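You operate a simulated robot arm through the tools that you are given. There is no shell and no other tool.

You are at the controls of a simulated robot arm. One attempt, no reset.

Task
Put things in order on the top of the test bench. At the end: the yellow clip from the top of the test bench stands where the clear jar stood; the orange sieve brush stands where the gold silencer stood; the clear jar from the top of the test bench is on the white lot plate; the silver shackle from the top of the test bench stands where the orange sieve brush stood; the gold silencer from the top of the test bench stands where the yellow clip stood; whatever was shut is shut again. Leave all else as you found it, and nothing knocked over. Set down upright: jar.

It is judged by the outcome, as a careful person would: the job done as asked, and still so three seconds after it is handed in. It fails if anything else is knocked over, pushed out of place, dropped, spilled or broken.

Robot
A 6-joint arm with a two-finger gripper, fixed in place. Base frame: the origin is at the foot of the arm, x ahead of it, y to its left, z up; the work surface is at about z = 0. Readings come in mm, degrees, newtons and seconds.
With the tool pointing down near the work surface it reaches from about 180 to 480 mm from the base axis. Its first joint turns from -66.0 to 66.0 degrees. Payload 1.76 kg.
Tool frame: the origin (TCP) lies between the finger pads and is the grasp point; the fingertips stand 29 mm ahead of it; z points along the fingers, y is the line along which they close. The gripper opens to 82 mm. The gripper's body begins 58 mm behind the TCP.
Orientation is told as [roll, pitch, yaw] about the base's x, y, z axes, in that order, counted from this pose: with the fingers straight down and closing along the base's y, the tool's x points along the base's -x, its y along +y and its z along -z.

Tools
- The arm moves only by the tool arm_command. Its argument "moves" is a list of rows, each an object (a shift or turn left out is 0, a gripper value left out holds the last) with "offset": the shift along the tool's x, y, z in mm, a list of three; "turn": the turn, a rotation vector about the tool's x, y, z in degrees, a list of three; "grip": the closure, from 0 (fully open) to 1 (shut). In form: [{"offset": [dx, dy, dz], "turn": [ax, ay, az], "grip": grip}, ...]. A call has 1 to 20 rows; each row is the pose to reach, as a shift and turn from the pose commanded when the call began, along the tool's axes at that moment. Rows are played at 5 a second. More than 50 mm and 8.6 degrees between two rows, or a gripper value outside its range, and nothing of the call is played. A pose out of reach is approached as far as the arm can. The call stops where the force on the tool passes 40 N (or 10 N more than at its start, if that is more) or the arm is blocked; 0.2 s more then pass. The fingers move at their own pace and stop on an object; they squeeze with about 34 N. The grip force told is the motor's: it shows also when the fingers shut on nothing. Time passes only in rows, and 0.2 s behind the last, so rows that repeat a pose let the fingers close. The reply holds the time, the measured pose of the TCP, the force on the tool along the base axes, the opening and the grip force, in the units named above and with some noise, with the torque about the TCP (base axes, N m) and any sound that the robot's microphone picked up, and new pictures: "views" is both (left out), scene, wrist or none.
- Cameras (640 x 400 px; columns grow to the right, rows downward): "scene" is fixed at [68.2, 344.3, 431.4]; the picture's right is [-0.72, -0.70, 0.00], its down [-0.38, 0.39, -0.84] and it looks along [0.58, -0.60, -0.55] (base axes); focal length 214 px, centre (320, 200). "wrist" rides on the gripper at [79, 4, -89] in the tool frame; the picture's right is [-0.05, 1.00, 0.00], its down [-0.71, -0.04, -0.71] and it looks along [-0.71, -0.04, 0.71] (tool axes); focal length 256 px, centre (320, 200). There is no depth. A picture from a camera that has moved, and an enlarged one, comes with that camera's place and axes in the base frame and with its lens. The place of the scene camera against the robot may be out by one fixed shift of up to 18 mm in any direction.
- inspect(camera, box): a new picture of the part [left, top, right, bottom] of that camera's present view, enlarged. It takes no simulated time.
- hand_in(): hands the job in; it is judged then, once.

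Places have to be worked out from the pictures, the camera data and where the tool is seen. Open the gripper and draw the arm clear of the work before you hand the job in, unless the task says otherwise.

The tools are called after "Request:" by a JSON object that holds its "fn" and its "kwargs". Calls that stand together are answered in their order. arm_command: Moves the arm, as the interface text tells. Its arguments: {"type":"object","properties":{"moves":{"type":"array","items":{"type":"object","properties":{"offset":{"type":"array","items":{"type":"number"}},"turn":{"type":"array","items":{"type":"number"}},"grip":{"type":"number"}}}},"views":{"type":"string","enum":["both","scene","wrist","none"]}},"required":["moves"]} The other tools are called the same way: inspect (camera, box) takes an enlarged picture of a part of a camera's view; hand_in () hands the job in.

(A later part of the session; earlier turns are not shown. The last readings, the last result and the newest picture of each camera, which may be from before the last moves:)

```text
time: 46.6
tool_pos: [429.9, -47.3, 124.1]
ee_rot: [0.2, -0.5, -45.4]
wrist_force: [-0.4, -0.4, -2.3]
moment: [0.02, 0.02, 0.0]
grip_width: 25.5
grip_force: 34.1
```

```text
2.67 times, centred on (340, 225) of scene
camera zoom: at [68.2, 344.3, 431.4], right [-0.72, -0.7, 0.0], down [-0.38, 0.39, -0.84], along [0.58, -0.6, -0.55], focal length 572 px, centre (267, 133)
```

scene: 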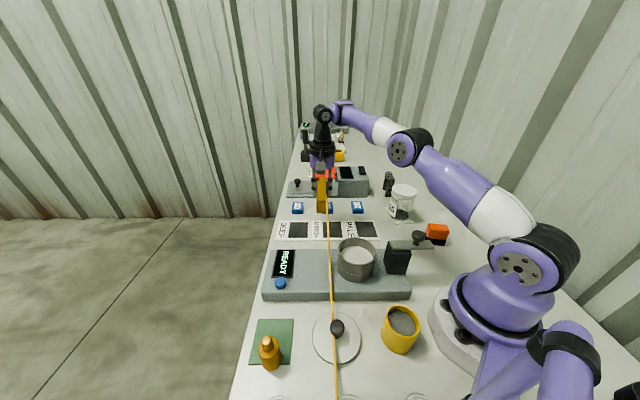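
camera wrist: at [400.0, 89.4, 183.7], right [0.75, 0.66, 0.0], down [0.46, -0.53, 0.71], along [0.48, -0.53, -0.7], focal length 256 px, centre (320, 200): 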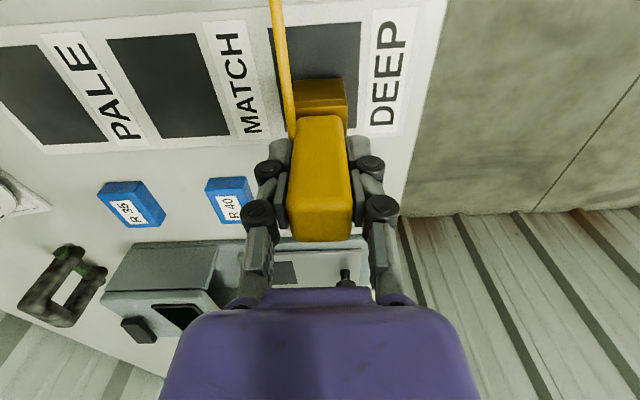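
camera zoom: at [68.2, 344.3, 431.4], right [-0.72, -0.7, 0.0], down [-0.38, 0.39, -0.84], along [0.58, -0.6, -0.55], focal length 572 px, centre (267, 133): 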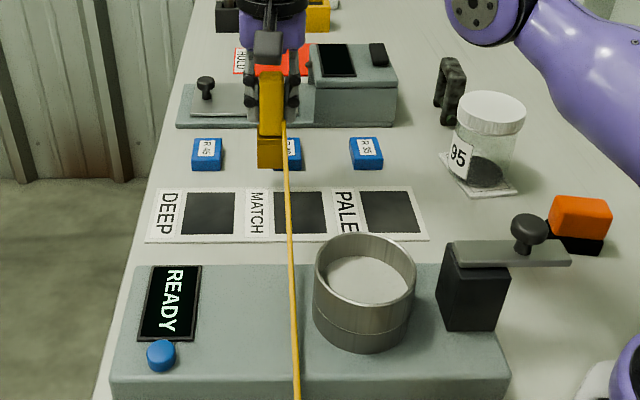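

The lead is just a loose attachment of the clip that touches nothing. Now at z≈124 I try moving inward in small steps toward the goal.

Request:
{"fn": "arm_command", "kwargs": {"moves": [{"offset": [5, -5, 0], "grip": 0.9}, {"offset": [10, -10, 0], "grip": 0.9}, {"offset": [15, -15, 0], "grip": 0.9}, {"offset": [15, -15, 0], "grip": 0.9}], "views": "scene"}}

```text
time: 47.6
tool_pos: [418.9, -48.8, 129.7]
ee_rot: [0.1, -0.4, -45.5]
wrist_force: [-0.5, 0.0, -1.7]
moment: [0.03, -0.01, -0.02]
grip_width: 25.4
grip_force: 33.6
out of reach, approached as far as the arm can: row 2, 3, 4
```

scene: 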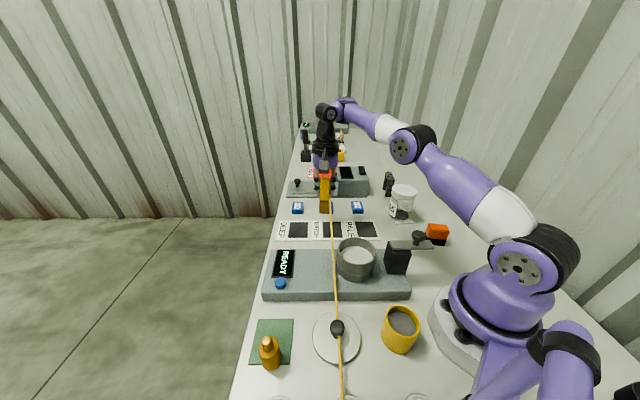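

The arm has slipped into a hyper-extended elbow posture (it refuses to fold inward). I raise the clip to z≈200, clear of everything, so that I can stretch outward and fold back the proper way.

Request:
{"fn": "arm_command", "kwargs": {"moves": [{"offset": [0, 0, -12], "grip": 0.9}, {"offset": [0, 0, -24], "grip": 0.9}, {"offset": [0, 0, -36], "grip": 0.9}, {"offset": [0, 0, -48], "grip": 0.9}, {"offset": [0, 0, -60], "grip": 0.9}, {"offset": [0, 0, -70], "grip": 0.9}, {"offset": [0, 0, -70], "grip": 0.9}], "views": "scene"}}

```text
time: 49.2
tool_pos: [419.1, -47.3, 200.6]
ee_rot: [0.1, -0.5, -45.3]
wrist_force: [0.0, -0.2, -1.3]
moment: [0.0, 0.0, 0.0]
grip_width: 25.0
grip_force: 34.2
out of reach, approached as far as the arm can: row 6
```

scene: 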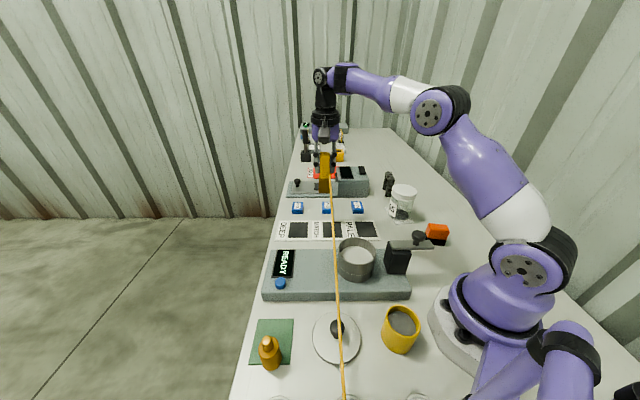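

The posture in the picture now looks like a normal elbow-up bend. I test by moving inward 20 mm at this height.

Request:
{"fn": "arm_command", "kwargs": {"moves": [{"offset": [5, -5, 0], "grip": 0.9}, {"offset": [10, -10, 0], "grip": 0.9}, {"offset": [15, -15, 0], "grip": 0.9}, {"offset": [15, -15, 0], "grip": 0.9}], "views": "scene"}}

```text
time: 50.2
tool_pos: [396.9, -46.2, 200.2]
ee_rot: [0.1, -0.6, -45.4]
wrist_force: [0.6, 0.7, -1.1]
moment: [0.03, 0.0, -0.01]
grip_width: 25.2
grip_force: 34.4
```

scene: 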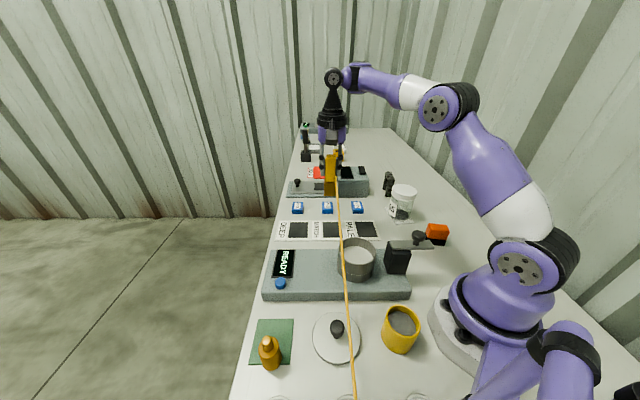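

That works. I continue at this height to a point right above the jar's old place (365,-83.5).

Request:
{"fn": "arm_command", "kwargs": {"moves": [{"offset": [-1, -12, 0], "grip": 0.9}, {"offset": [-2, -24, 0], "grip": 0.9}, {"offset": [-3, -36, 0], "grip": 0.9}, {"offset": [-4.2, -48.9, 0], "grip": 0.9}, {"offset": [-4.2, -48.9, 0], "grip": 0.9}]}}

```text
time: 51.4
tool_pos: [366.2, -84.0, 200.3]
ee_rot: [0.1, -0.5, -45.4]
wrist_force: [-0.2, -0.2, -0.2]
moment: [-0.01, -0.01, -0.01]
grip_width: 25.5
grip_force: 34.3
camera wrist: at [313.8, -23.4, 288.1], right [0.75, 0.66, 0.0], down [0.46, -0.53, 0.71], along [0.47, -0.53, -0.7], focal length 256 px, centre (320, 200)
```

scene: 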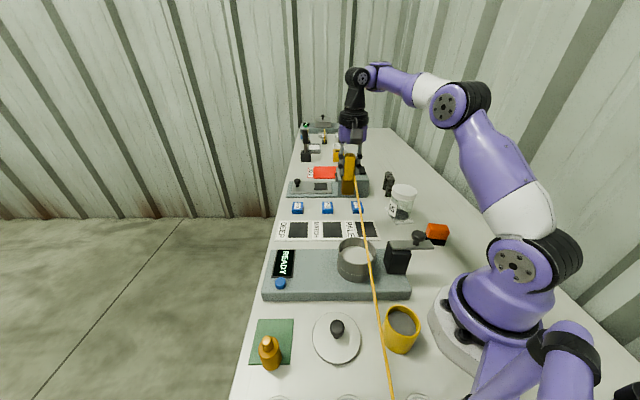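
wrist: 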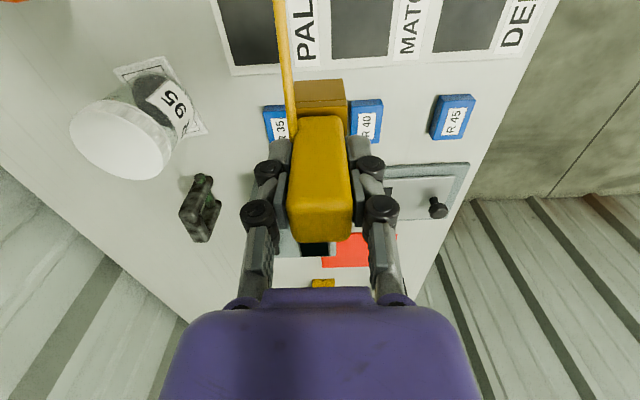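

The clip is over the target; I shift 3 mm back toward where the jar originally stood (about 363.5,-81.5) and lower to about 6 mm above the strip.

Request:
{"fn": "arm_command", "kwargs": {"moves": [{"offset": [3, 0, 15], "grip": 0.9}, {"offset": [3, 0, 35], "grip": 0.9}, {"offset": [3, 0, 55], "grip": 0.9}, {"offset": [3, 0, 75], "grip": 0.9}, {"offset": [3, 0, 92], "grip": 0.9}, {"offset": [3, 0, 102], "grip": 0.9}, {"offset": [3, 0, 107], "grip": 0.9}, {"offset": [3, 0, 107], "grip": 0.9}]}}

Request:
{"fn": "inspect", "kwargs": {"camera": "scene", "box": [270, 160, 410, 260]}}

Request:
{"fn": "inspect", "kwargs": {"camera": "wrist", "box": [200, 40, 440, 240]}}

```text
time: 53.2
tool_pos: [417.9, -91.8, 114.8]
ee_rot: [0.1, -0.4, -45.3]
wrist_force: [0.3, -0.2, -1.3]
moment: [0.0, -0.01, 0.01]
grip_width: 25.4
grip_force: 34.3
out of reach, approached as far as the arm can: row 1, 2, 3, 4, 5, 6, 7, 8
camera wrist: at [364.6, -31.0, 202.6], right [0.75, 0.66, 0.0], down [0.46, -0.53, 0.71], along [0.47, -0.53, -0.7], focal length 256 px, centre (320, 200)
```

scene: 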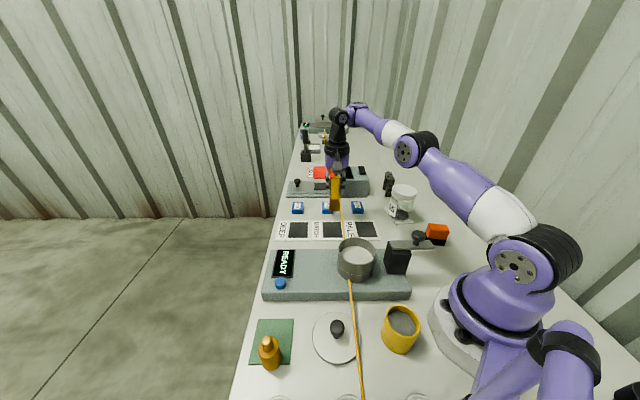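
wrist: 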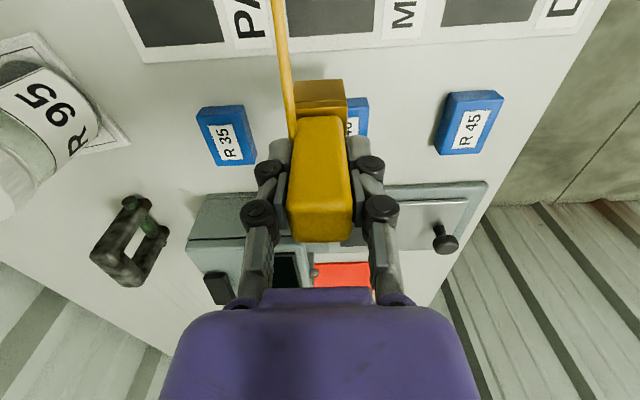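

```text
4.00 times, centred on (340, 210) of scene
camera zoom: at [68.2, 344.3, 431.4], right [-0.72, -0.7, 0.0], down [-0.38, 0.39, -0.84], along [0.58, -0.6, -0.55], focal length 858 px, centre (240, 160)
```

zoom: 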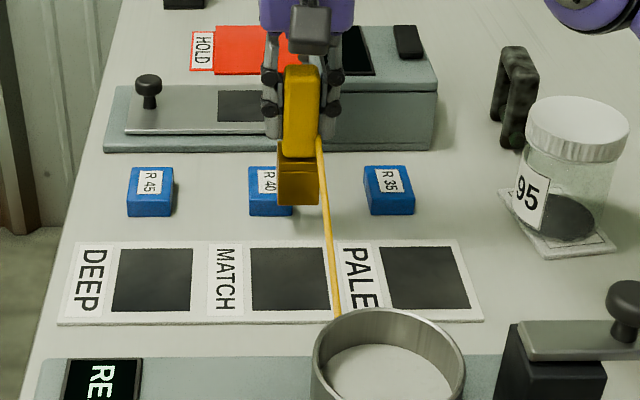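

```text
2.00 times, centred on (320, 140) of wrist
camera zoom: at [364.6, -31.0, 202.6], right [0.75, 0.66, 0.0], down [0.46, -0.53, 0.71], along [0.47, -0.53, -0.7], focal length 512 px, centre (320, 320)
```

zoom: 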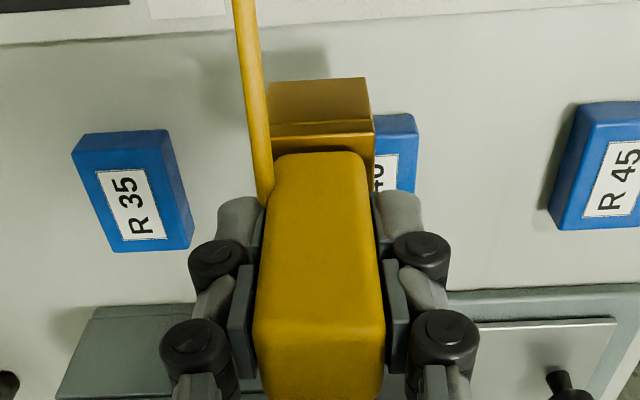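

The arm is still in the wrong elbow posture and drifted outward when lowering; the clip hovers clear above block R 40 and nothing was touched. I raise straight up again to z≈200 before correcting the posture.

Request:
{"fn": "arm_command", "kwargs": {"moves": [{"offset": [0, 0, -15], "grip": 0.9}, {"offset": [0, 0, -30], "grip": 0.9}, {"offset": [0, 0, -45], "grip": 0.9}, {"offset": [0, 0, -60], "grip": 0.9}, {"offset": [0, 0, -75], "grip": 0.9}, {"offset": [0, 0, -85], "grip": 0.9}, {"offset": [0, 0, -85], "grip": 0.9}], "views": "scene"}}

Request:
{"fn": "inspect", "kwargs": {"camera": "scene", "box": [270, 160, 410, 260]}}

```text
time: 54.8
tool_pos: [413.0, -91.6, 201.6]
ee_rot: [0.2, -0.5, -45.3]
wrist_force: [-0.3, -0.2, -1.2]
moment: [-0.01, -0.02, -0.03]
grip_width: 25.3
grip_force: 34.1
```

scene: 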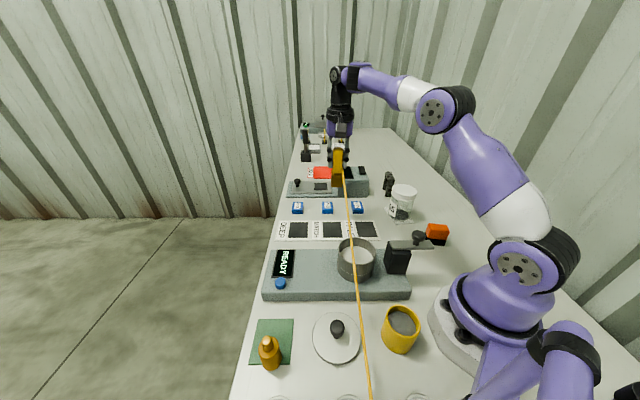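

```text
4.00 times, centred on (340, 210) of scene
camera zoom: at [68.2, 344.3, 431.4], right [-0.72, -0.7, 0.0], down [-0.38, 0.39, -0.84], along [0.58, -0.6, -0.55], focal length 858 px, centre (240, 160)
```

zoom: 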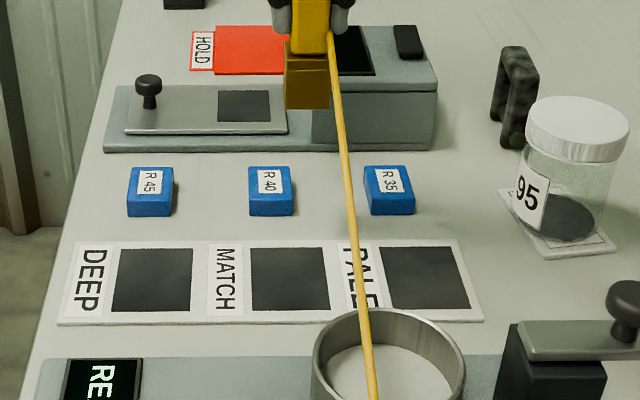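

Blocks are undisturbed. I zoom on the arm itself to understand its posture before correcting it.

Request:
{"fn": "inspect", "kwargs": {"camera": "scene", "box": [300, 40, 620, 320]}}

```text
1.43 times, centred on (460, 180) of scene
camera zoom: at [68.2, 344.3, 431.4], right [-0.72, -0.7, 0.0], down [-0.38, 0.39, -0.84], along [0.58, -0.6, -0.55], focal length 306 px, centre (120, 229)
```

zoom: 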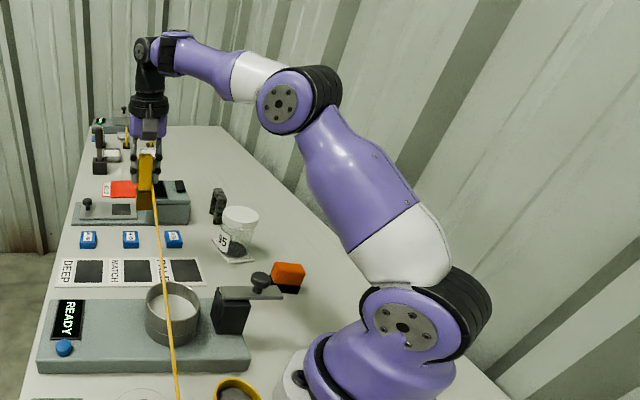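

I now stretch outward past the reach limit at this safe height and come back, to let the elbow fold the proper way.

Request:
{"fn": "arm_command", "kwargs": {"moves": [{"offset": [-8.4, 5.5, 0], "grip": 0.9}, {"offset": [-16.8, 11, 0], "grip": 0.9}, {"offset": [-25, 16.5, 0], "grip": 0.9}, {"offset": [-33.5, 21.8, 0], "grip": 0.9}, {"offset": [-42, 27, 0], "grip": 0.9}, {"offset": [-50, 32, 0], "grip": 0.9}], "views": "scene"}}

Request:
{"fn": "inspect", "kwargs": {"camera": "scene", "box": [300, 40, 620, 320]}}

```text
time: 56.2
tool_pos: [436.8, -100.9, 195.1]
ee_rot: [0.2, -0.4, -45.4]
wrist_force: [0.3, 1.2, -1.3]
moment: [0.03, 0.0, 0.01]
grip_width: 25.8
grip_force: 34.0
out of reach, approached as far as the arm can: row 3, 4, 5, 6
```

scene: 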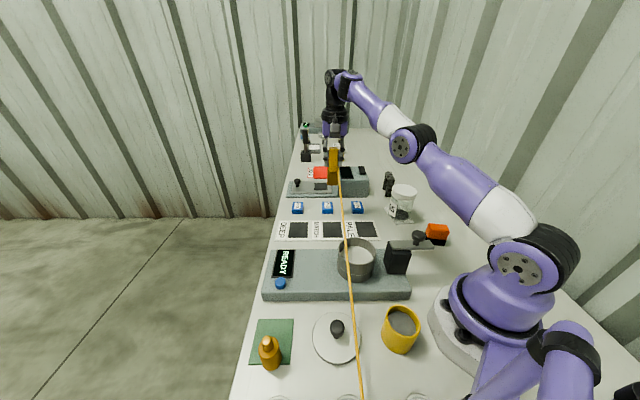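

```text
1.43 times, centred on (460, 180) of scene
camera zoom: at [68.3, 344.3, 431.4], right [-0.72, -0.7, 0.0], down [-0.38, 0.39, -0.84], along [0.58, -0.6, -0.55], focal length 306 px, centre (120, 229)
```

zoom: 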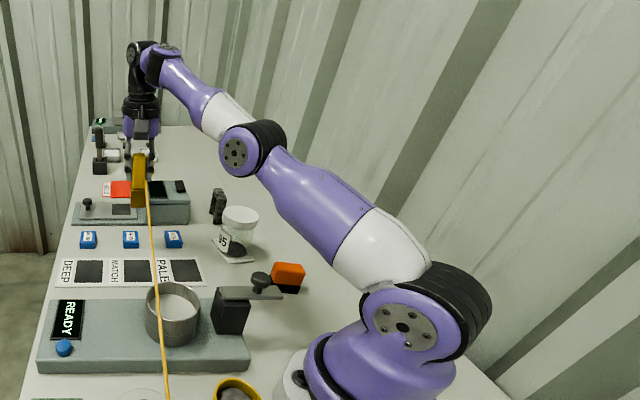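

The arm is now stretched straight. I come back inward 60 mm at this height and look at the elbow.

Request:
{"fn": "arm_command", "kwargs": {"moves": [{"offset": [8.4, -5.5, -3], "grip": 0.9}, {"offset": [16.8, -11, -6], "grip": 0.9}, {"offset": [25, -16.5, -6], "grip": 0.9}, {"offset": [33.5, -21.8, -6], "grip": 0.9}, {"offset": [42, -27, -6], "grip": 0.9}, {"offset": [50, -32, -6], "grip": 0.9}, {"offset": [50, -32, -6], "grip": 0.9}], "views": "scene"}}

Request:
{"fn": "inspect", "kwargs": {"camera": "scene", "box": [300, 40, 620, 320]}}

```text
time: 57.8
tool_pos: [380.4, -86.1, 203.0]
ee_rot: [0.2, -0.4, -45.4]
wrist_force: [0.9, -0.4, -2.1]
moment: [0.02, 0.04, -0.01]
grip_width: 25.2
grip_force: 33.7
```

scene: 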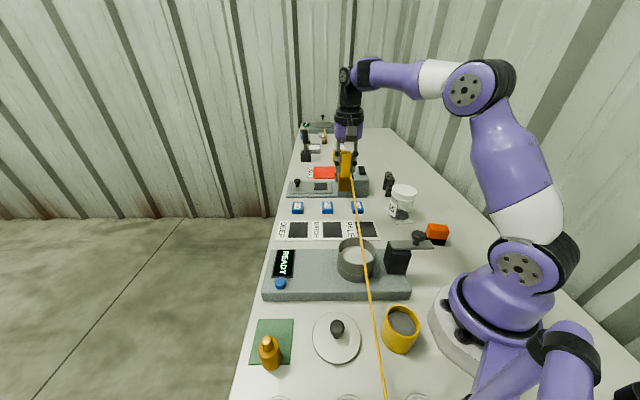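

```text
1.43 times, centred on (460, 180) of scene
camera zoom: at [68.2, 344.3, 431.4], right [-0.72, -0.7, 0.0], down [-0.38, 0.39, -0.84], along [0.58, -0.6, -0.55], focal length 306 px, centre (120, 229)
```

zoom: 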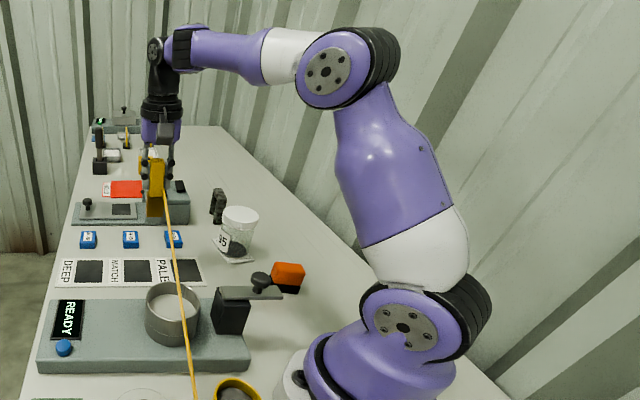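

The elbow is folded properly again. I move over the jar's old place (363.5,-81.5) and lower the clip to a few mm above the strip.

Request:
{"fn": "arm_command", "kwargs": {"moves": [{"offset": [7.5, -4.4, 0], "grip": 0.9}, {"offset": [15.1, -8.8, 0], "grip": 0.9}, {"offset": [15.1, -8.8, 0], "grip": 0.9}, {"offset": [15.1, -8.8, 20], "grip": 0.9}, {"offset": [15.1, -8.8, 40], "grip": 0.9}, {"offset": [15.1, -8.8, 60], "grip": 0.9}, {"offset": [15.1, -8.8, 80], "grip": 0.9}, {"offset": [15.1, -8.8, 95], "grip": 0.9}, {"offset": [15.1, -8.8, 106], "grip": 0.9}, {"offset": [15.1, -8.8, 106], "grip": 0.9}]}}

Request:
{"fn": "inspect", "kwargs": {"camera": "scene", "box": [270, 160, 410, 260]}}

Request:
{"fn": "inspect", "kwargs": {"camera": "wrist", "box": [200, 40, 440, 240]}}

```text
time: 60.0
tool_pos: [364.1, -82.9, 94.8]
ee_rot: [0.3, -0.6, -45.4]
wrist_force: [-0.3, -0.2, -1.2]
moment: [0.01, -0.04, -0.02]
grip_width: 25.4
grip_force: 33.5
camera wrist: at [311.5, -22.5, 183.4], right [0.75, 0.66, 0.0], down [0.46, -0.53, 0.71], along [0.48, -0.53, -0.7], focal length 256 px, centre (320, 200)
```

scene: 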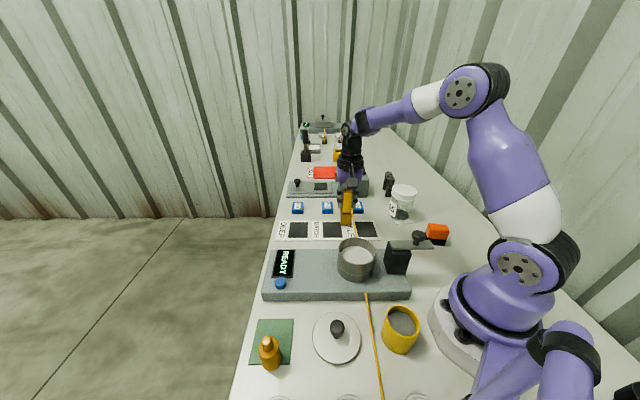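
wrist: 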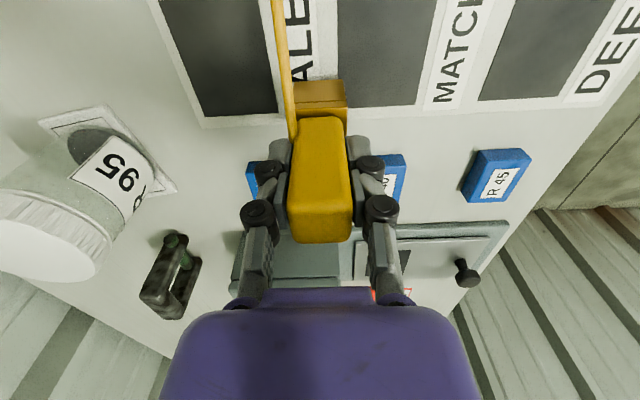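

```text
4.00 times, centred on (340, 210) of scene
camera zoom: at [68.2, 344.3, 431.4], right [-0.72, -0.7, 0.0], down [-0.38, 0.39, -0.84], along [0.58, -0.6, -0.55], focal length 858 px, centre (240, 160)
```

zoom: 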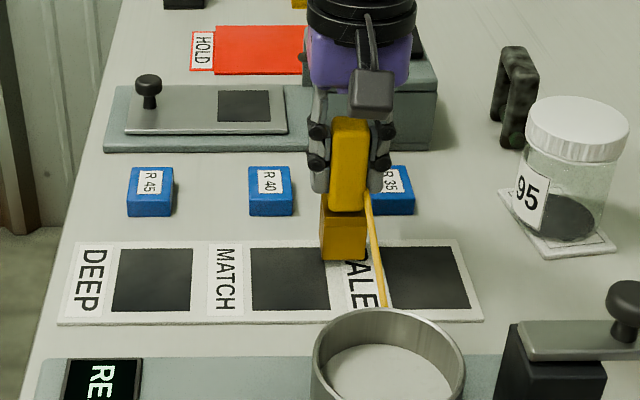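

```text
2.00 times, centred on (320, 140) of wrist
camera zoom: at [311.5, -22.5, 183.4], right [0.75, 0.66, 0.0], down [0.46, -0.53, 0.71], along [0.48, -0.53, -0.7], focal length 512 px, centre (320, 320)
```

zoom: 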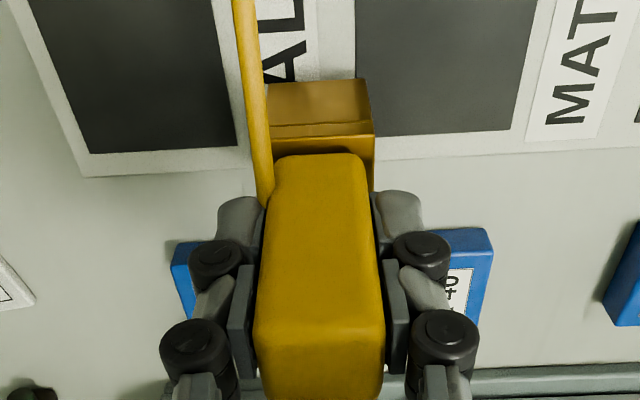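

The clip's base hangs right where the jar's base was. I lower the last millimetres to contact.

Request:
{"fn": "arm_command", "kwargs": {"moves": [{"offset": [0, 0, 2], "grip": 0.9}, {"offset": [0, 0, 4], "grip": 0.9}, {"offset": [0, 0, 5.5], "grip": 0.9}, {"offset": [0, 0, 5.5], "grip": 0.9}], "views": "none"}}

```text
time: 61.0
tool_pos: [365.1, -82.9, 90.4]
ee_rot: [0.2, -0.5, -45.4]
wrist_force: [0.5, -0.5, -1.0]
moment: [0.03, 0.0, -0.01]
grip_width: 25.4
grip_force: 34.2
```

No contact yet at z≈90; I continue in 1 mm steps.

Request:
{"fn": "arm_command", "kwargs": {"moves": [{"offset": [0, 0, 1], "grip": 0.9}, {"offset": [0, 0, 2], "grip": 0.9}, {"offset": [0, 0, 2], "grip": 0.9}], "views": "none"}}

```text
time: 61.8
tool_pos: [363.3, -82.3, 90.1]
ee_rot: [0.1, -0.5, -45.5]
wrist_force: [0.4, -0.4, -1.4]
moment: [-0.01, -0.01, 0.01]
grip_width: 25.4
grip_force: 33.6
```

Still hanging free; another 2 mm.

Request:
{"fn": "arm_command", "kwargs": {"moves": [{"offset": [0, 0, 1], "grip": 0.9}, {"offset": [0, 0, 2], "grip": 0.9}, {"offset": [0, 0, 2], "grip": 0.9}], "views": "none"}}

```text
time: 62.6
tool_pos: [364.3, -82.2, 87.7]
ee_rot: [0.2, -0.5, -45.4]
wrist_force: [-0.3, 0.8, -1.4]
moment: [-0.02, 0.0, -0.01]
grip_width: 25.2
grip_force: 33.8
```

Still no contact at z≈87; one more careful step down.

Request:
{"fn": "arm_command", "kwargs": {"moves": [{"offset": [0, 0, 0.7], "grip": 0.9}, {"offset": [0, 0, 1.5], "grip": 0.9}, {"offset": [0, 0, 1.5], "grip": 0.9}], "views": "none"}}

```text
time: 63.4
tool_pos: [363.9, -83.7, 86.9]
ee_rot: [0.2, -0.7, -45.2]
wrist_force: [-2.0, 5.6, 26.2]
moment: [0.17, 0.08, 0.03]
grip_width: 25.3
grip_force: 33.7
```

Contact (26 N). I back off slightly, open the fingers and rise.

Request:
{"fn": "arm_command", "kwargs": {"moves": [{"offset": [0, 0, -0.8], "grip": 0.9}, {"offset": [0, 0, -0.8], "grip": 0.66}, {"offset": [0, 0, -0.8], "grip": 0.6}, {"offset": [0, 0, -0.8], "grip": 0.4}, {"offset": [0, 0, -0.8], "grip": 0.2}, {"offset": [0, 0, -0.8], "grip": 0.0}, {"offset": [0, 0, -10], "grip": 0}, {"offset": [0, 0, -30], "grip": 0}, {"offset": [0, 0, -60], "grip": 0}, {"offset": [0, 0, -90], "grip": 0}, {"offset": [0, 0, -110], "grip": 0}, {"offset": [0, 0, -110], "grip": 0}]}}

Request:
{"fn": "inspect", "kwargs": {"camera": "scene", "box": [270, 160, 410, 260]}}

Request:
{"fn": "inspect", "kwargs": {"camera": "wrist", "box": [200, 0, 440, 160]}}

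```text
time: 66.0
tool_pos: [364.0, -81.6, 195.3]
ee_rot: [0.2, -0.5, -45.4]
wrist_force: [0.3, 0.2, -0.1]
moment: [0.0, 0.02, 0.01]
grip_width: 81.8
grip_force: 0.0
camera wrist: at [310.3, -20.8, 283.3], right [0.75, 0.66, 0.0], down [0.46, -0.53, 0.71], along [0.48, -0.53, -0.7], focal length 256 px, centre (320, 200)
```

scene: 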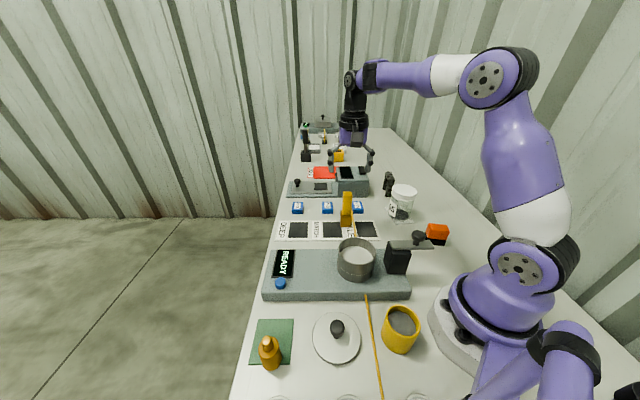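
wrist: 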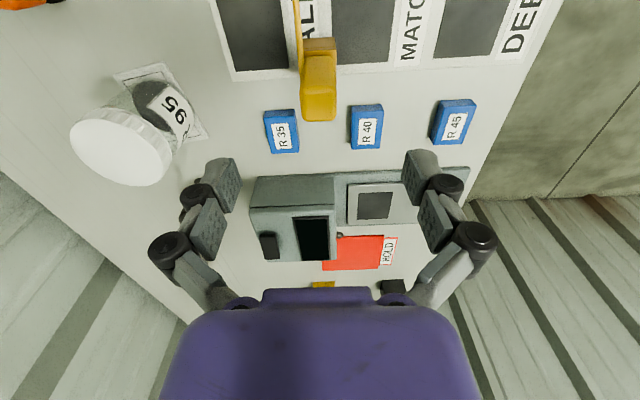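

```text
4.00 times, centred on (340, 210) of scene
camera zoom: at [68.2, 344.3, 431.4], right [-0.72, -0.7, 0.0], down [-0.38, 0.39, -0.84], along [0.58, -0.6, -0.55], focal length 858 px, centre (240, 160)
```

zoom: 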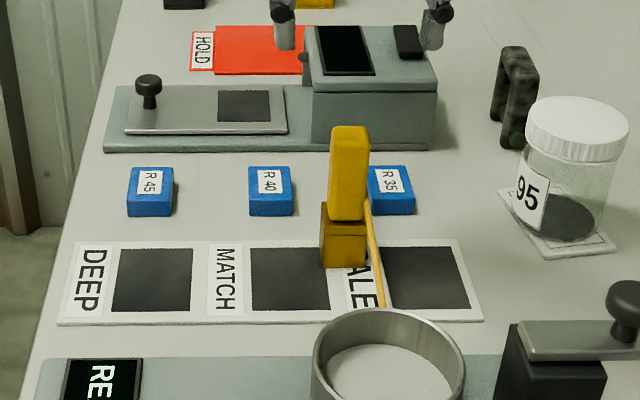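

```text
2.50 times, centred on (320, 80) of wrist
camera zoom: at [310.3, -20.8, 283.3], right [0.75, 0.66, 0.0], down [0.46, -0.53, 0.71], along [0.48, -0.53, -0.7], focal length 640 px, centre (320, 500)
```

zoom: 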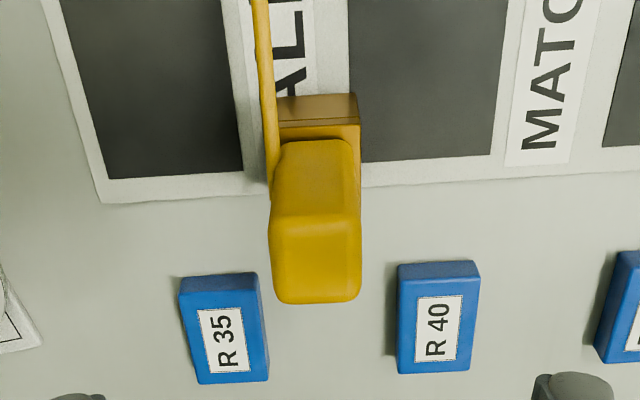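

The clip stands upright where the jar was. Next I go to the silencer at the left end (about 230,287) with the tool turned to ψ≈45°, high above everything.

Request:
{"fn": "arm_command", "kwargs": {"moves": [{"offset": [29.6, 12.9, -3], "turn": [0, 0, -7.5]}, {"offset": [59.2, 25.8, -6], "turn": [0, 0, -15]}, {"offset": [88.8, 38.7, -9], "turn": [0, 0, -22.6]}, {"offset": [118.4, 51.6, -12], "turn": [0, 0, -30.1]}, {"offset": [148, 64.5, -15], "turn": [0, 0, -37.7]}, {"offset": [177.6, 77.5, -18], "turn": [0, 0, -45.2]}, {"offset": [207.1, 90.4, -21], "turn": [0, 0, -52.7]}, {"offset": [236.7, 103.3, -24], "turn": [0, 0, -60.3]}, {"offset": [266.3, 116.2, -27], "turn": [0, 0, -67.8]}, {"offset": [295.9, 129.1, -30], "turn": [0, 0, -75.3]}, {"offset": [325.5, 142, -33], "turn": [0, 0, -82.9]}, {"offset": [355.1, 154.9, -35], "turn": [0, 0, -90.4]}, {"offset": [355.1, 154.9, -35], "turn": [0, 0, -90.4]}]}}

Request:
{"fn": "inspect", "kwargs": {"camera": "wrist", "box": [220, 0, 460, 160]}}

```text
time: 68.8
tool_pos: [223.4, 280.0, 226.9]
ee_rot: [-0.4, -0.3, 45.2]
wrist_force: [0.2, 0.0, -0.1]
moment: [-0.01, 0.01, 0.0]
grip_width: 82.0
grip_force: 0.0
camera wrist: at [162.6, 228.1, 315.0], right [-0.67, 0.74, -0.01], down [0.52, 0.48, 0.71], along [0.53, 0.47, -0.7], focal length 256 px, centre (320, 200)
```

scene: 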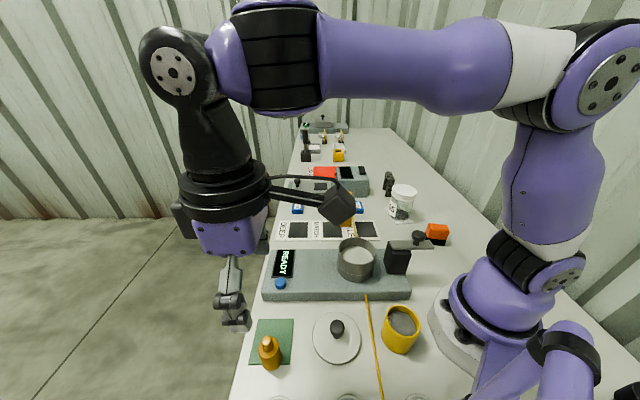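
wrist: 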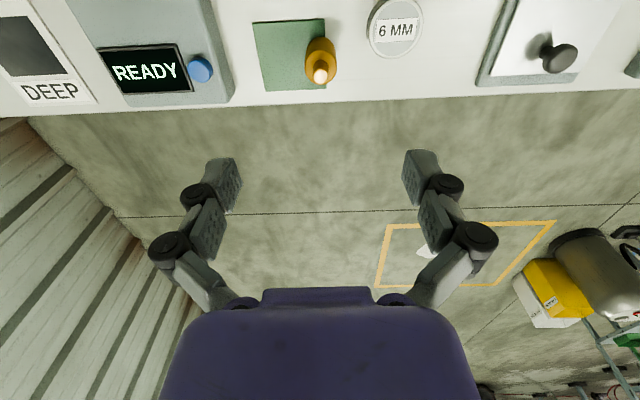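

```text
2.50 times, centred on (340, 80) of wrist
camera zoom: at [162.6, 228.1, 315.0], right [-0.67, 0.74, -0.01], down [0.52, 0.48, 0.71], along [0.53, 0.47, -0.7], focal length 640 px, centre (270, 500)
```

zoom: 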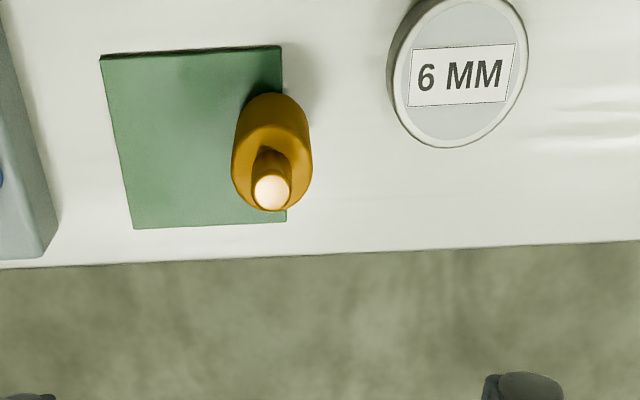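

The silencer (about 35 mm wide, 65 mm tall) stands at about (229,287), partly over the green plate's edge. I pre-close the fingers to about 60 mm to stay clear of the 6 MM disc, centre over it and descend to z≈70 for a check.

Request:
{"fn": "arm_command", "kwargs": {"moves": [{"offset": [-4.4, 0.5, 0], "grip": 0.27}, {"offset": [-8.8, 1, 10], "grip": 0.27}, {"offset": [-8.8, 1, 40], "grip": 0.27}, {"offset": [-8.8, 1, 70], "grip": 0.27}, {"offset": [-8.8, 1, 95], "grip": 0.27}, {"offset": [-8.8, 1, 120], "grip": 0.27}, {"offset": [-8.8, 1, 135], "grip": 0.27}, {"offset": [-8.8, 1, 135], "grip": 0.27}]}}

Request:
{"fn": "inspect", "kwargs": {"camera": "wrist", "box": [200, 40, 440, 240]}}

Request:
{"fn": "inspect", "kwargs": {"camera": "scene", "box": [200, 280, 360, 400]}}

```text
time: 70.6
tool_pos: [230.7, 285.6, 89.7]
ee_rot: [-0.5, -0.2, 44.9]
wrist_force: [-0.1, 0.6, 0.2]
moment: [0.03, 0.02, 0.01]
grip_width: 59.8
grip_force: 0.1
camera wrist: at [172.3, 234.6, 178.7], right [-0.67, 0.74, -0.01], down [0.52, 0.48, 0.71], along [0.53, 0.47, -0.7], focal length 256 px, centre (320, 200)
```

scene: 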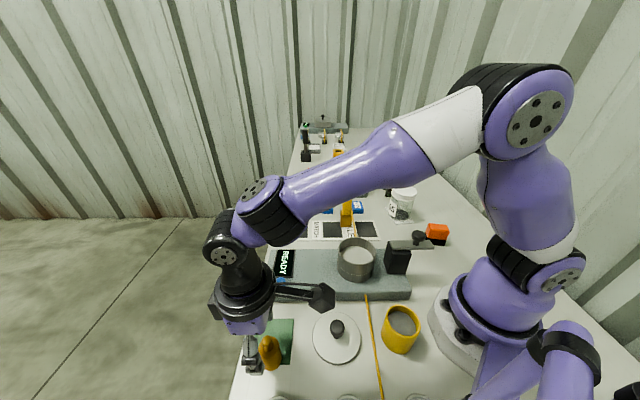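
wrist: 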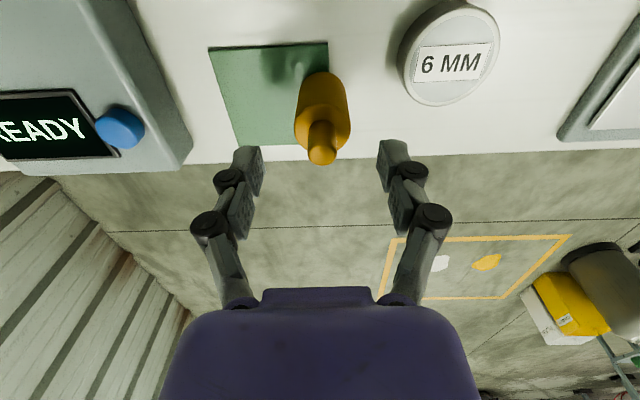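

```text
2.00 times, centred on (320, 140) of wrist
camera zoom: at [172.3, 234.6, 178.7], right [-0.67, 0.74, -0.01], down [0.52, 0.48, 0.71], along [0.53, 0.47, -0.7], focal length 512 px, centre (320, 320)
```

zoom: 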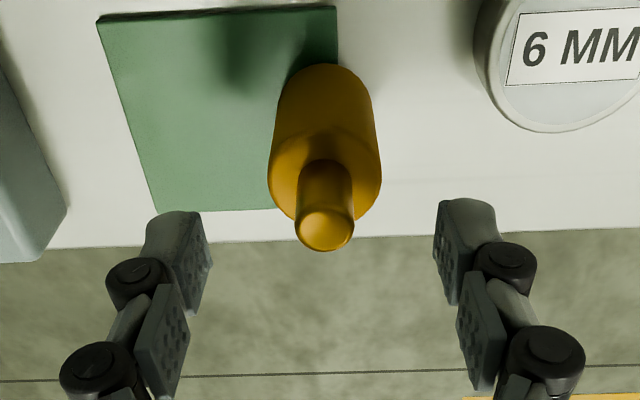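

```text
3.33 times, centred on (280, 340) of scene
camera zoom: at [68.2, 344.3, 431.4], right [-0.72, -0.7, 0.0], down [-0.38, 0.39, -0.84], along [0.58, -0.6, -0.55], focal length 715 px, centre (453, -267)
```

zoom: 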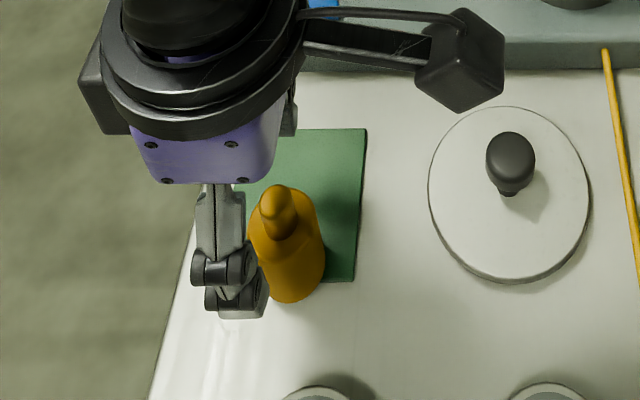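

From the wrist view the silencer's neck lies between the fingertips. I double-check the lateral alignment in an enlarged scene view before lowering further.

Request:
{"fn": "inspect", "kwargs": {"camera": "scene", "box": [225, 320, 305, 380]}}

Request:
{"fn": "inspect", "kwargs": {"camera": "wrist", "box": [230, 60, 410, 180]}}

```text
6.67 times, centred on (265, 350) of scene
camera zoom: at [68.2, 344.3, 431.4], right [-0.72, -0.7, 0.0], down [-0.38, 0.39, -0.84], along [0.58, -0.6, -0.55], focal length 1430 px, centre (687, -800)
```

zoom: 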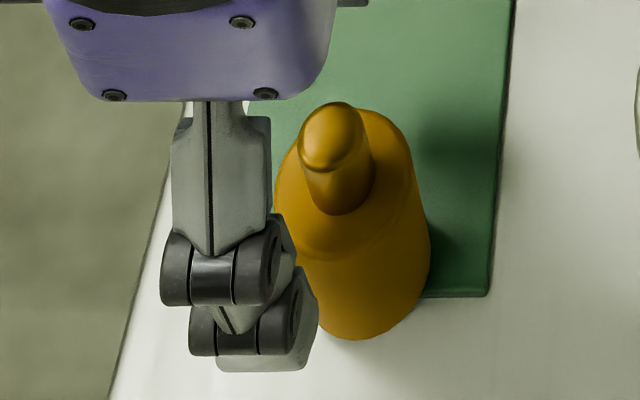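

```text
3.33 times, centred on (320, 120) of wrist
camera zoom: at [172.3, 234.6, 178.7], right [-0.67, 0.74, -0.01], down [0.52, 0.48, 0.71], along [0.53, 0.47, -0.7], focal length 853 px, centre (320, 467)
```

zoom: 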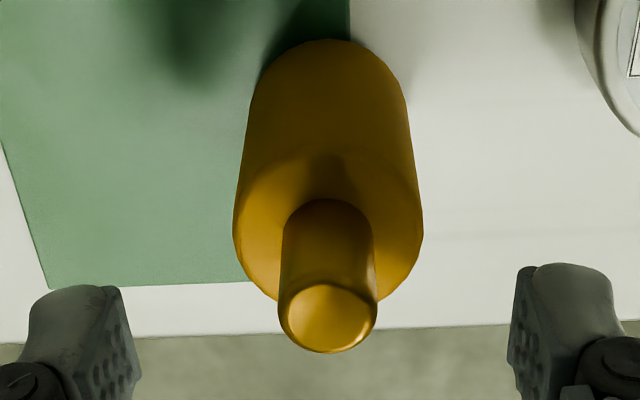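

The views agree to within a few mm; I shift 3 mm toward the silencer's axis and descend with the 60 mm opening to TCP z≈40.

Request:
{"fn": "arm_command", "kwargs": {"moves": [{"offset": [3, 0, 5], "grip": 0.27}, {"offset": [3, 0, 15], "grip": 0.27}, {"offset": [3, 0, 25], "grip": 0.27}, {"offset": [3, 0, 35], "grip": 0.27}, {"offset": [3, 0, 43], "grip": 0.27}, {"offset": [3, 0, 49], "grip": 0.27}, {"offset": [3, 0, 49], "grip": 0.27}]}}

Request:
{"fn": "inspect", "kwargs": {"camera": "wrist", "box": [230, 60, 410, 240]}}

Request:
{"fn": "inspect", "kwargs": {"camera": "scene", "box": [225, 320, 325, 400]}}

```text
time: 72.2
tool_pos: [227.4, 283.7, 44.7]
ee_rot: [-0.5, -0.2, 45.0]
wrist_force: [-0.7, -0.3, -0.2]
moment: [0.0, -0.01, -0.04]
grip_width: 59.8
grip_force: 0.1
camera wrist: at [168.2, 233.4, 132.2], right [-0.67, 0.74, -0.01], down [0.52, 0.48, 0.71], along [0.53, 0.47, -0.7], focal length 256 px, centre (320, 200)
```

scene: 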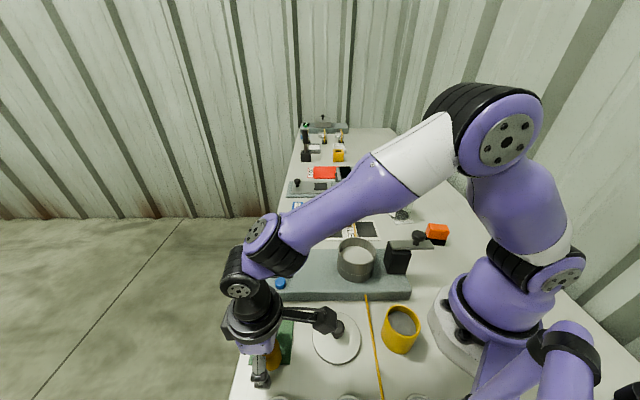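
wrist: 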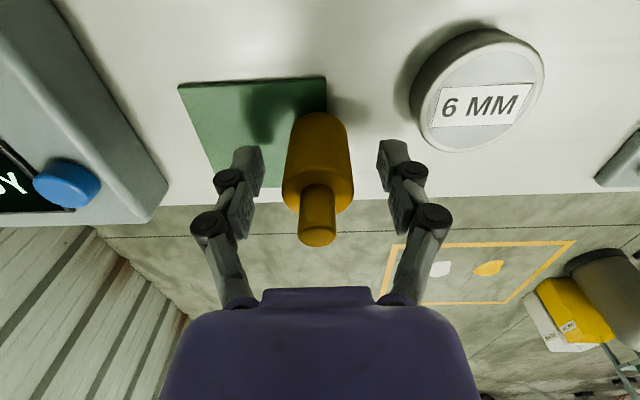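

```text
2.22 times, centred on (320, 150) of wrist
camera zoom: at [168.2, 233.4, 132.2], right [-0.67, 0.74, -0.01], down [0.52, 0.48, 0.71], along [0.53, 0.47, -0.7], focal length 569 px, centre (320, 311)
```

zoom: 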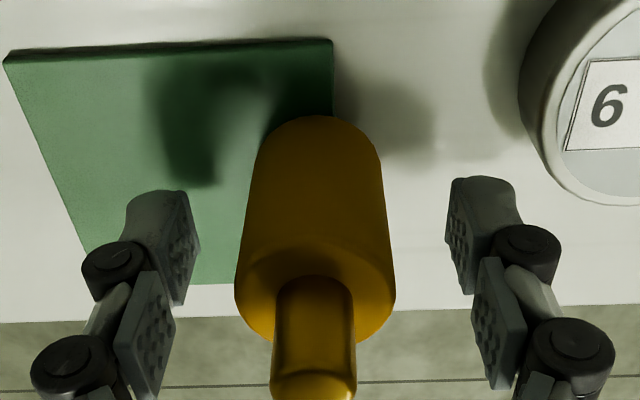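

```text
5.00 times, centred on (275, 360) of scene
camera zoom: at [68.2, 344.3, 431.4], right [-0.72, -0.7, 0.0], down [-0.38, 0.39, -0.84], along [0.58, -0.6, -0.55], focal length 1072 px, centre (545, -600)
```

zoom: 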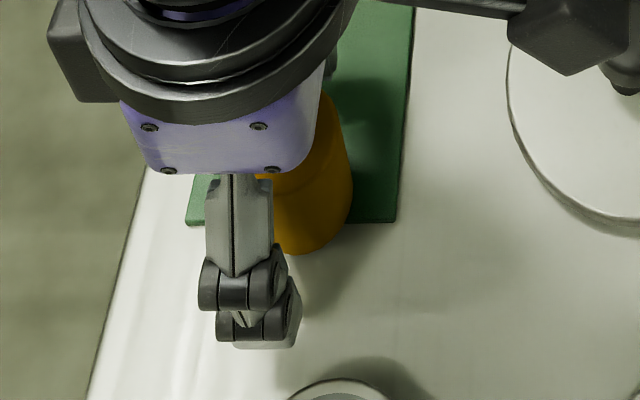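

The silencer body is between the pads; I shift 3 mm forward to centre it and close gently.

Request:
{"fn": "arm_command", "kwargs": {"moves": [{"offset": [-1.5, -0.4, 0], "grip": 0.27}, {"offset": [-3, -0.8, 2], "grip": 0.3}, {"offset": [-3, -0.8, 2], "grip": 0.4}, {"offset": [-3, -0.8, 2], "grip": 0.47}, {"offset": [-3, -0.8, 2], "grip": 0.52}, {"offset": [-3, -0.8, 2], "grip": 0.56}, {"offset": [-3, -0.8, 2], "grip": 0.6}, {"offset": [-3, -0.8, 2], "grip": 0.7}, {"offset": [-3, -0.8, 2], "grip": 0.8}]}}

Request:
{"fn": "inspect", "kwargs": {"camera": "wrist", "box": [230, 60, 410, 240]}}

```text
time: 74.2
tool_pos: [230.0, 285.6, 42.3]
ee_rot: [-0.6, -0.3, 45.0]
wrist_force: [0.8, -0.9, 0.8]
moment: [-0.01, 0.02, 0.03]
grip_width: 30.4
grip_force: 34.5
camera wrist: at [171.4, 234.3, 129.7], right [-0.67, 0.74, -0.01], down [0.52, 0.48, 0.71], along [0.53, 0.47, -0.7], focal length 256 px, centre (320, 200)
```

scene: 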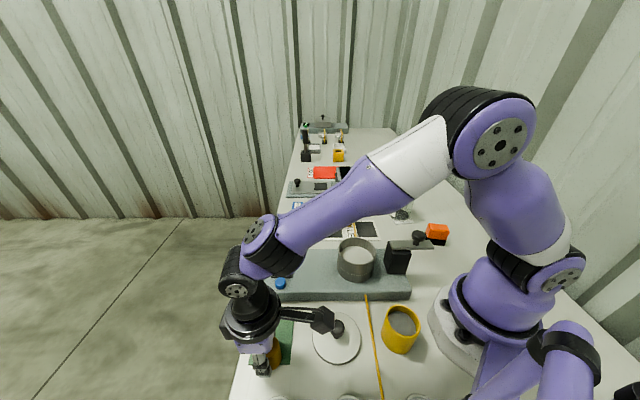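
wrist: 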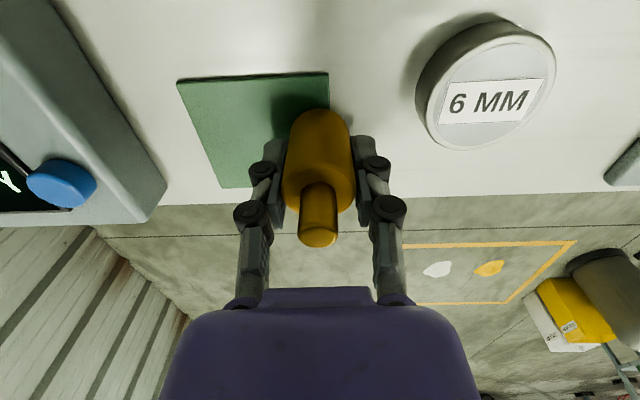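

```text
2.22 times, centred on (320, 150) of wrist
camera zoom: at [171.4, 234.3, 129.7], right [-0.67, 0.74, -0.01], down [0.52, 0.48, 0.71], along [0.53, 0.47, -0.7], focal length 569 px, centre (320, 311)
```

zoom: 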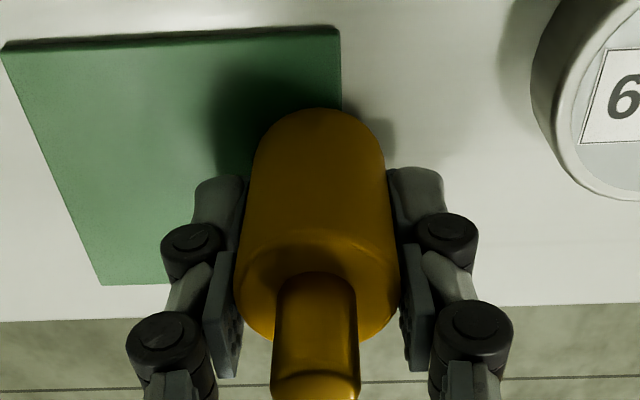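

The silencer is held (30.4 mm); it stood at about (228,284). I lift it slowly and check the hold.

Request:
{"fn": "arm_command", "kwargs": {"moves": [{"offset": [0, 0, -1], "grip": 0.8}, {"offset": [0, 0, -3], "grip": 0.8}, {"offset": [0, 0, -6], "grip": 0.8}, {"offset": [0, 0, -10], "grip": 0.8}, {"offset": [0, 0, -15], "grip": 0.8}, {"offset": [0, 0, -25], "grip": 0.8}, {"offset": [0, 0, -25], "grip": 0.8}]}}

Request:
{"fn": "inspect", "kwargs": {"camera": "wrist", "box": [150, 40, 410, 240]}}

```text
time: 75.8
tool_pos: [232.8, 284.6, 65.9]
ee_rot: [-0.4, -0.1, 45.0]
wrist_force: [0.1, 0.7, -0.8]
moment: [0.05, 0.02, 0.01]
grip_width: 30.5
grip_force: 34.7
camera wrist: at [174.0, 234.4, 154.9], right [-0.67, 0.74, -0.01], down [0.52, 0.48, 0.71], along [0.53, 0.47, -0.7], focal length 256 px, centre (320, 200)
```

scene: 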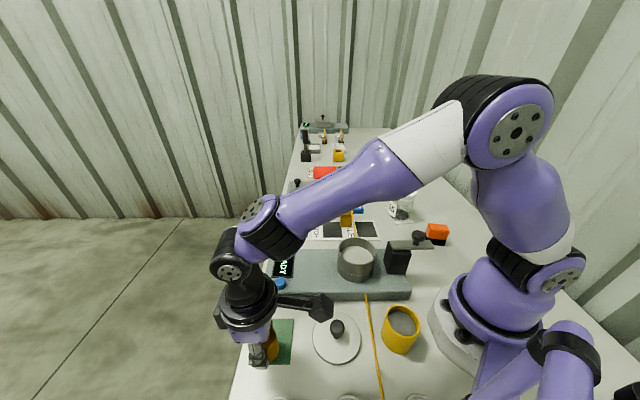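
wrist: 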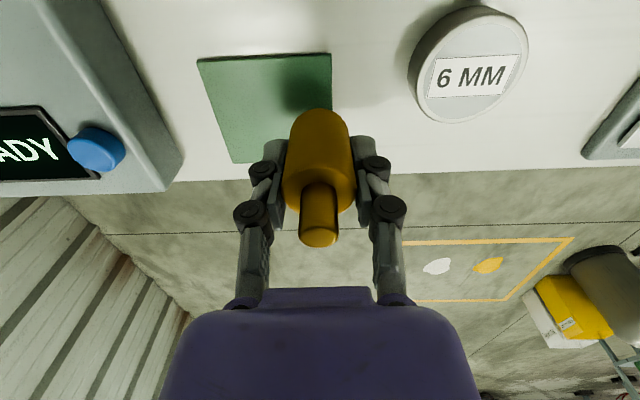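

```text
2.00 times, centred on (280, 140) of wrist
camera zoom: at [174.0, 234.4, 154.9], right [-0.67, 0.74, -0.01], down [0.52, 0.48, 0.71], along [0.53, 0.47, -0.7], focal length 512 px, centre (400, 320)
```

zoom: 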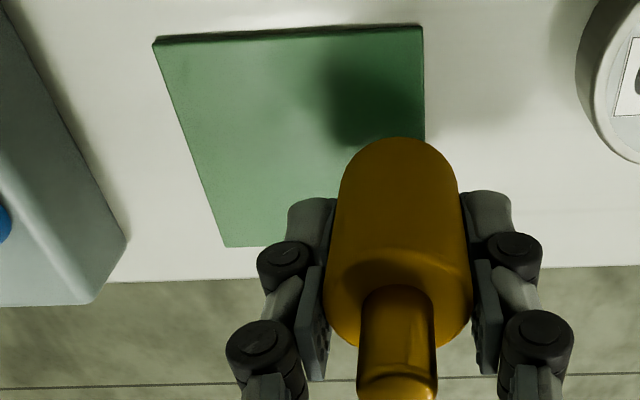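

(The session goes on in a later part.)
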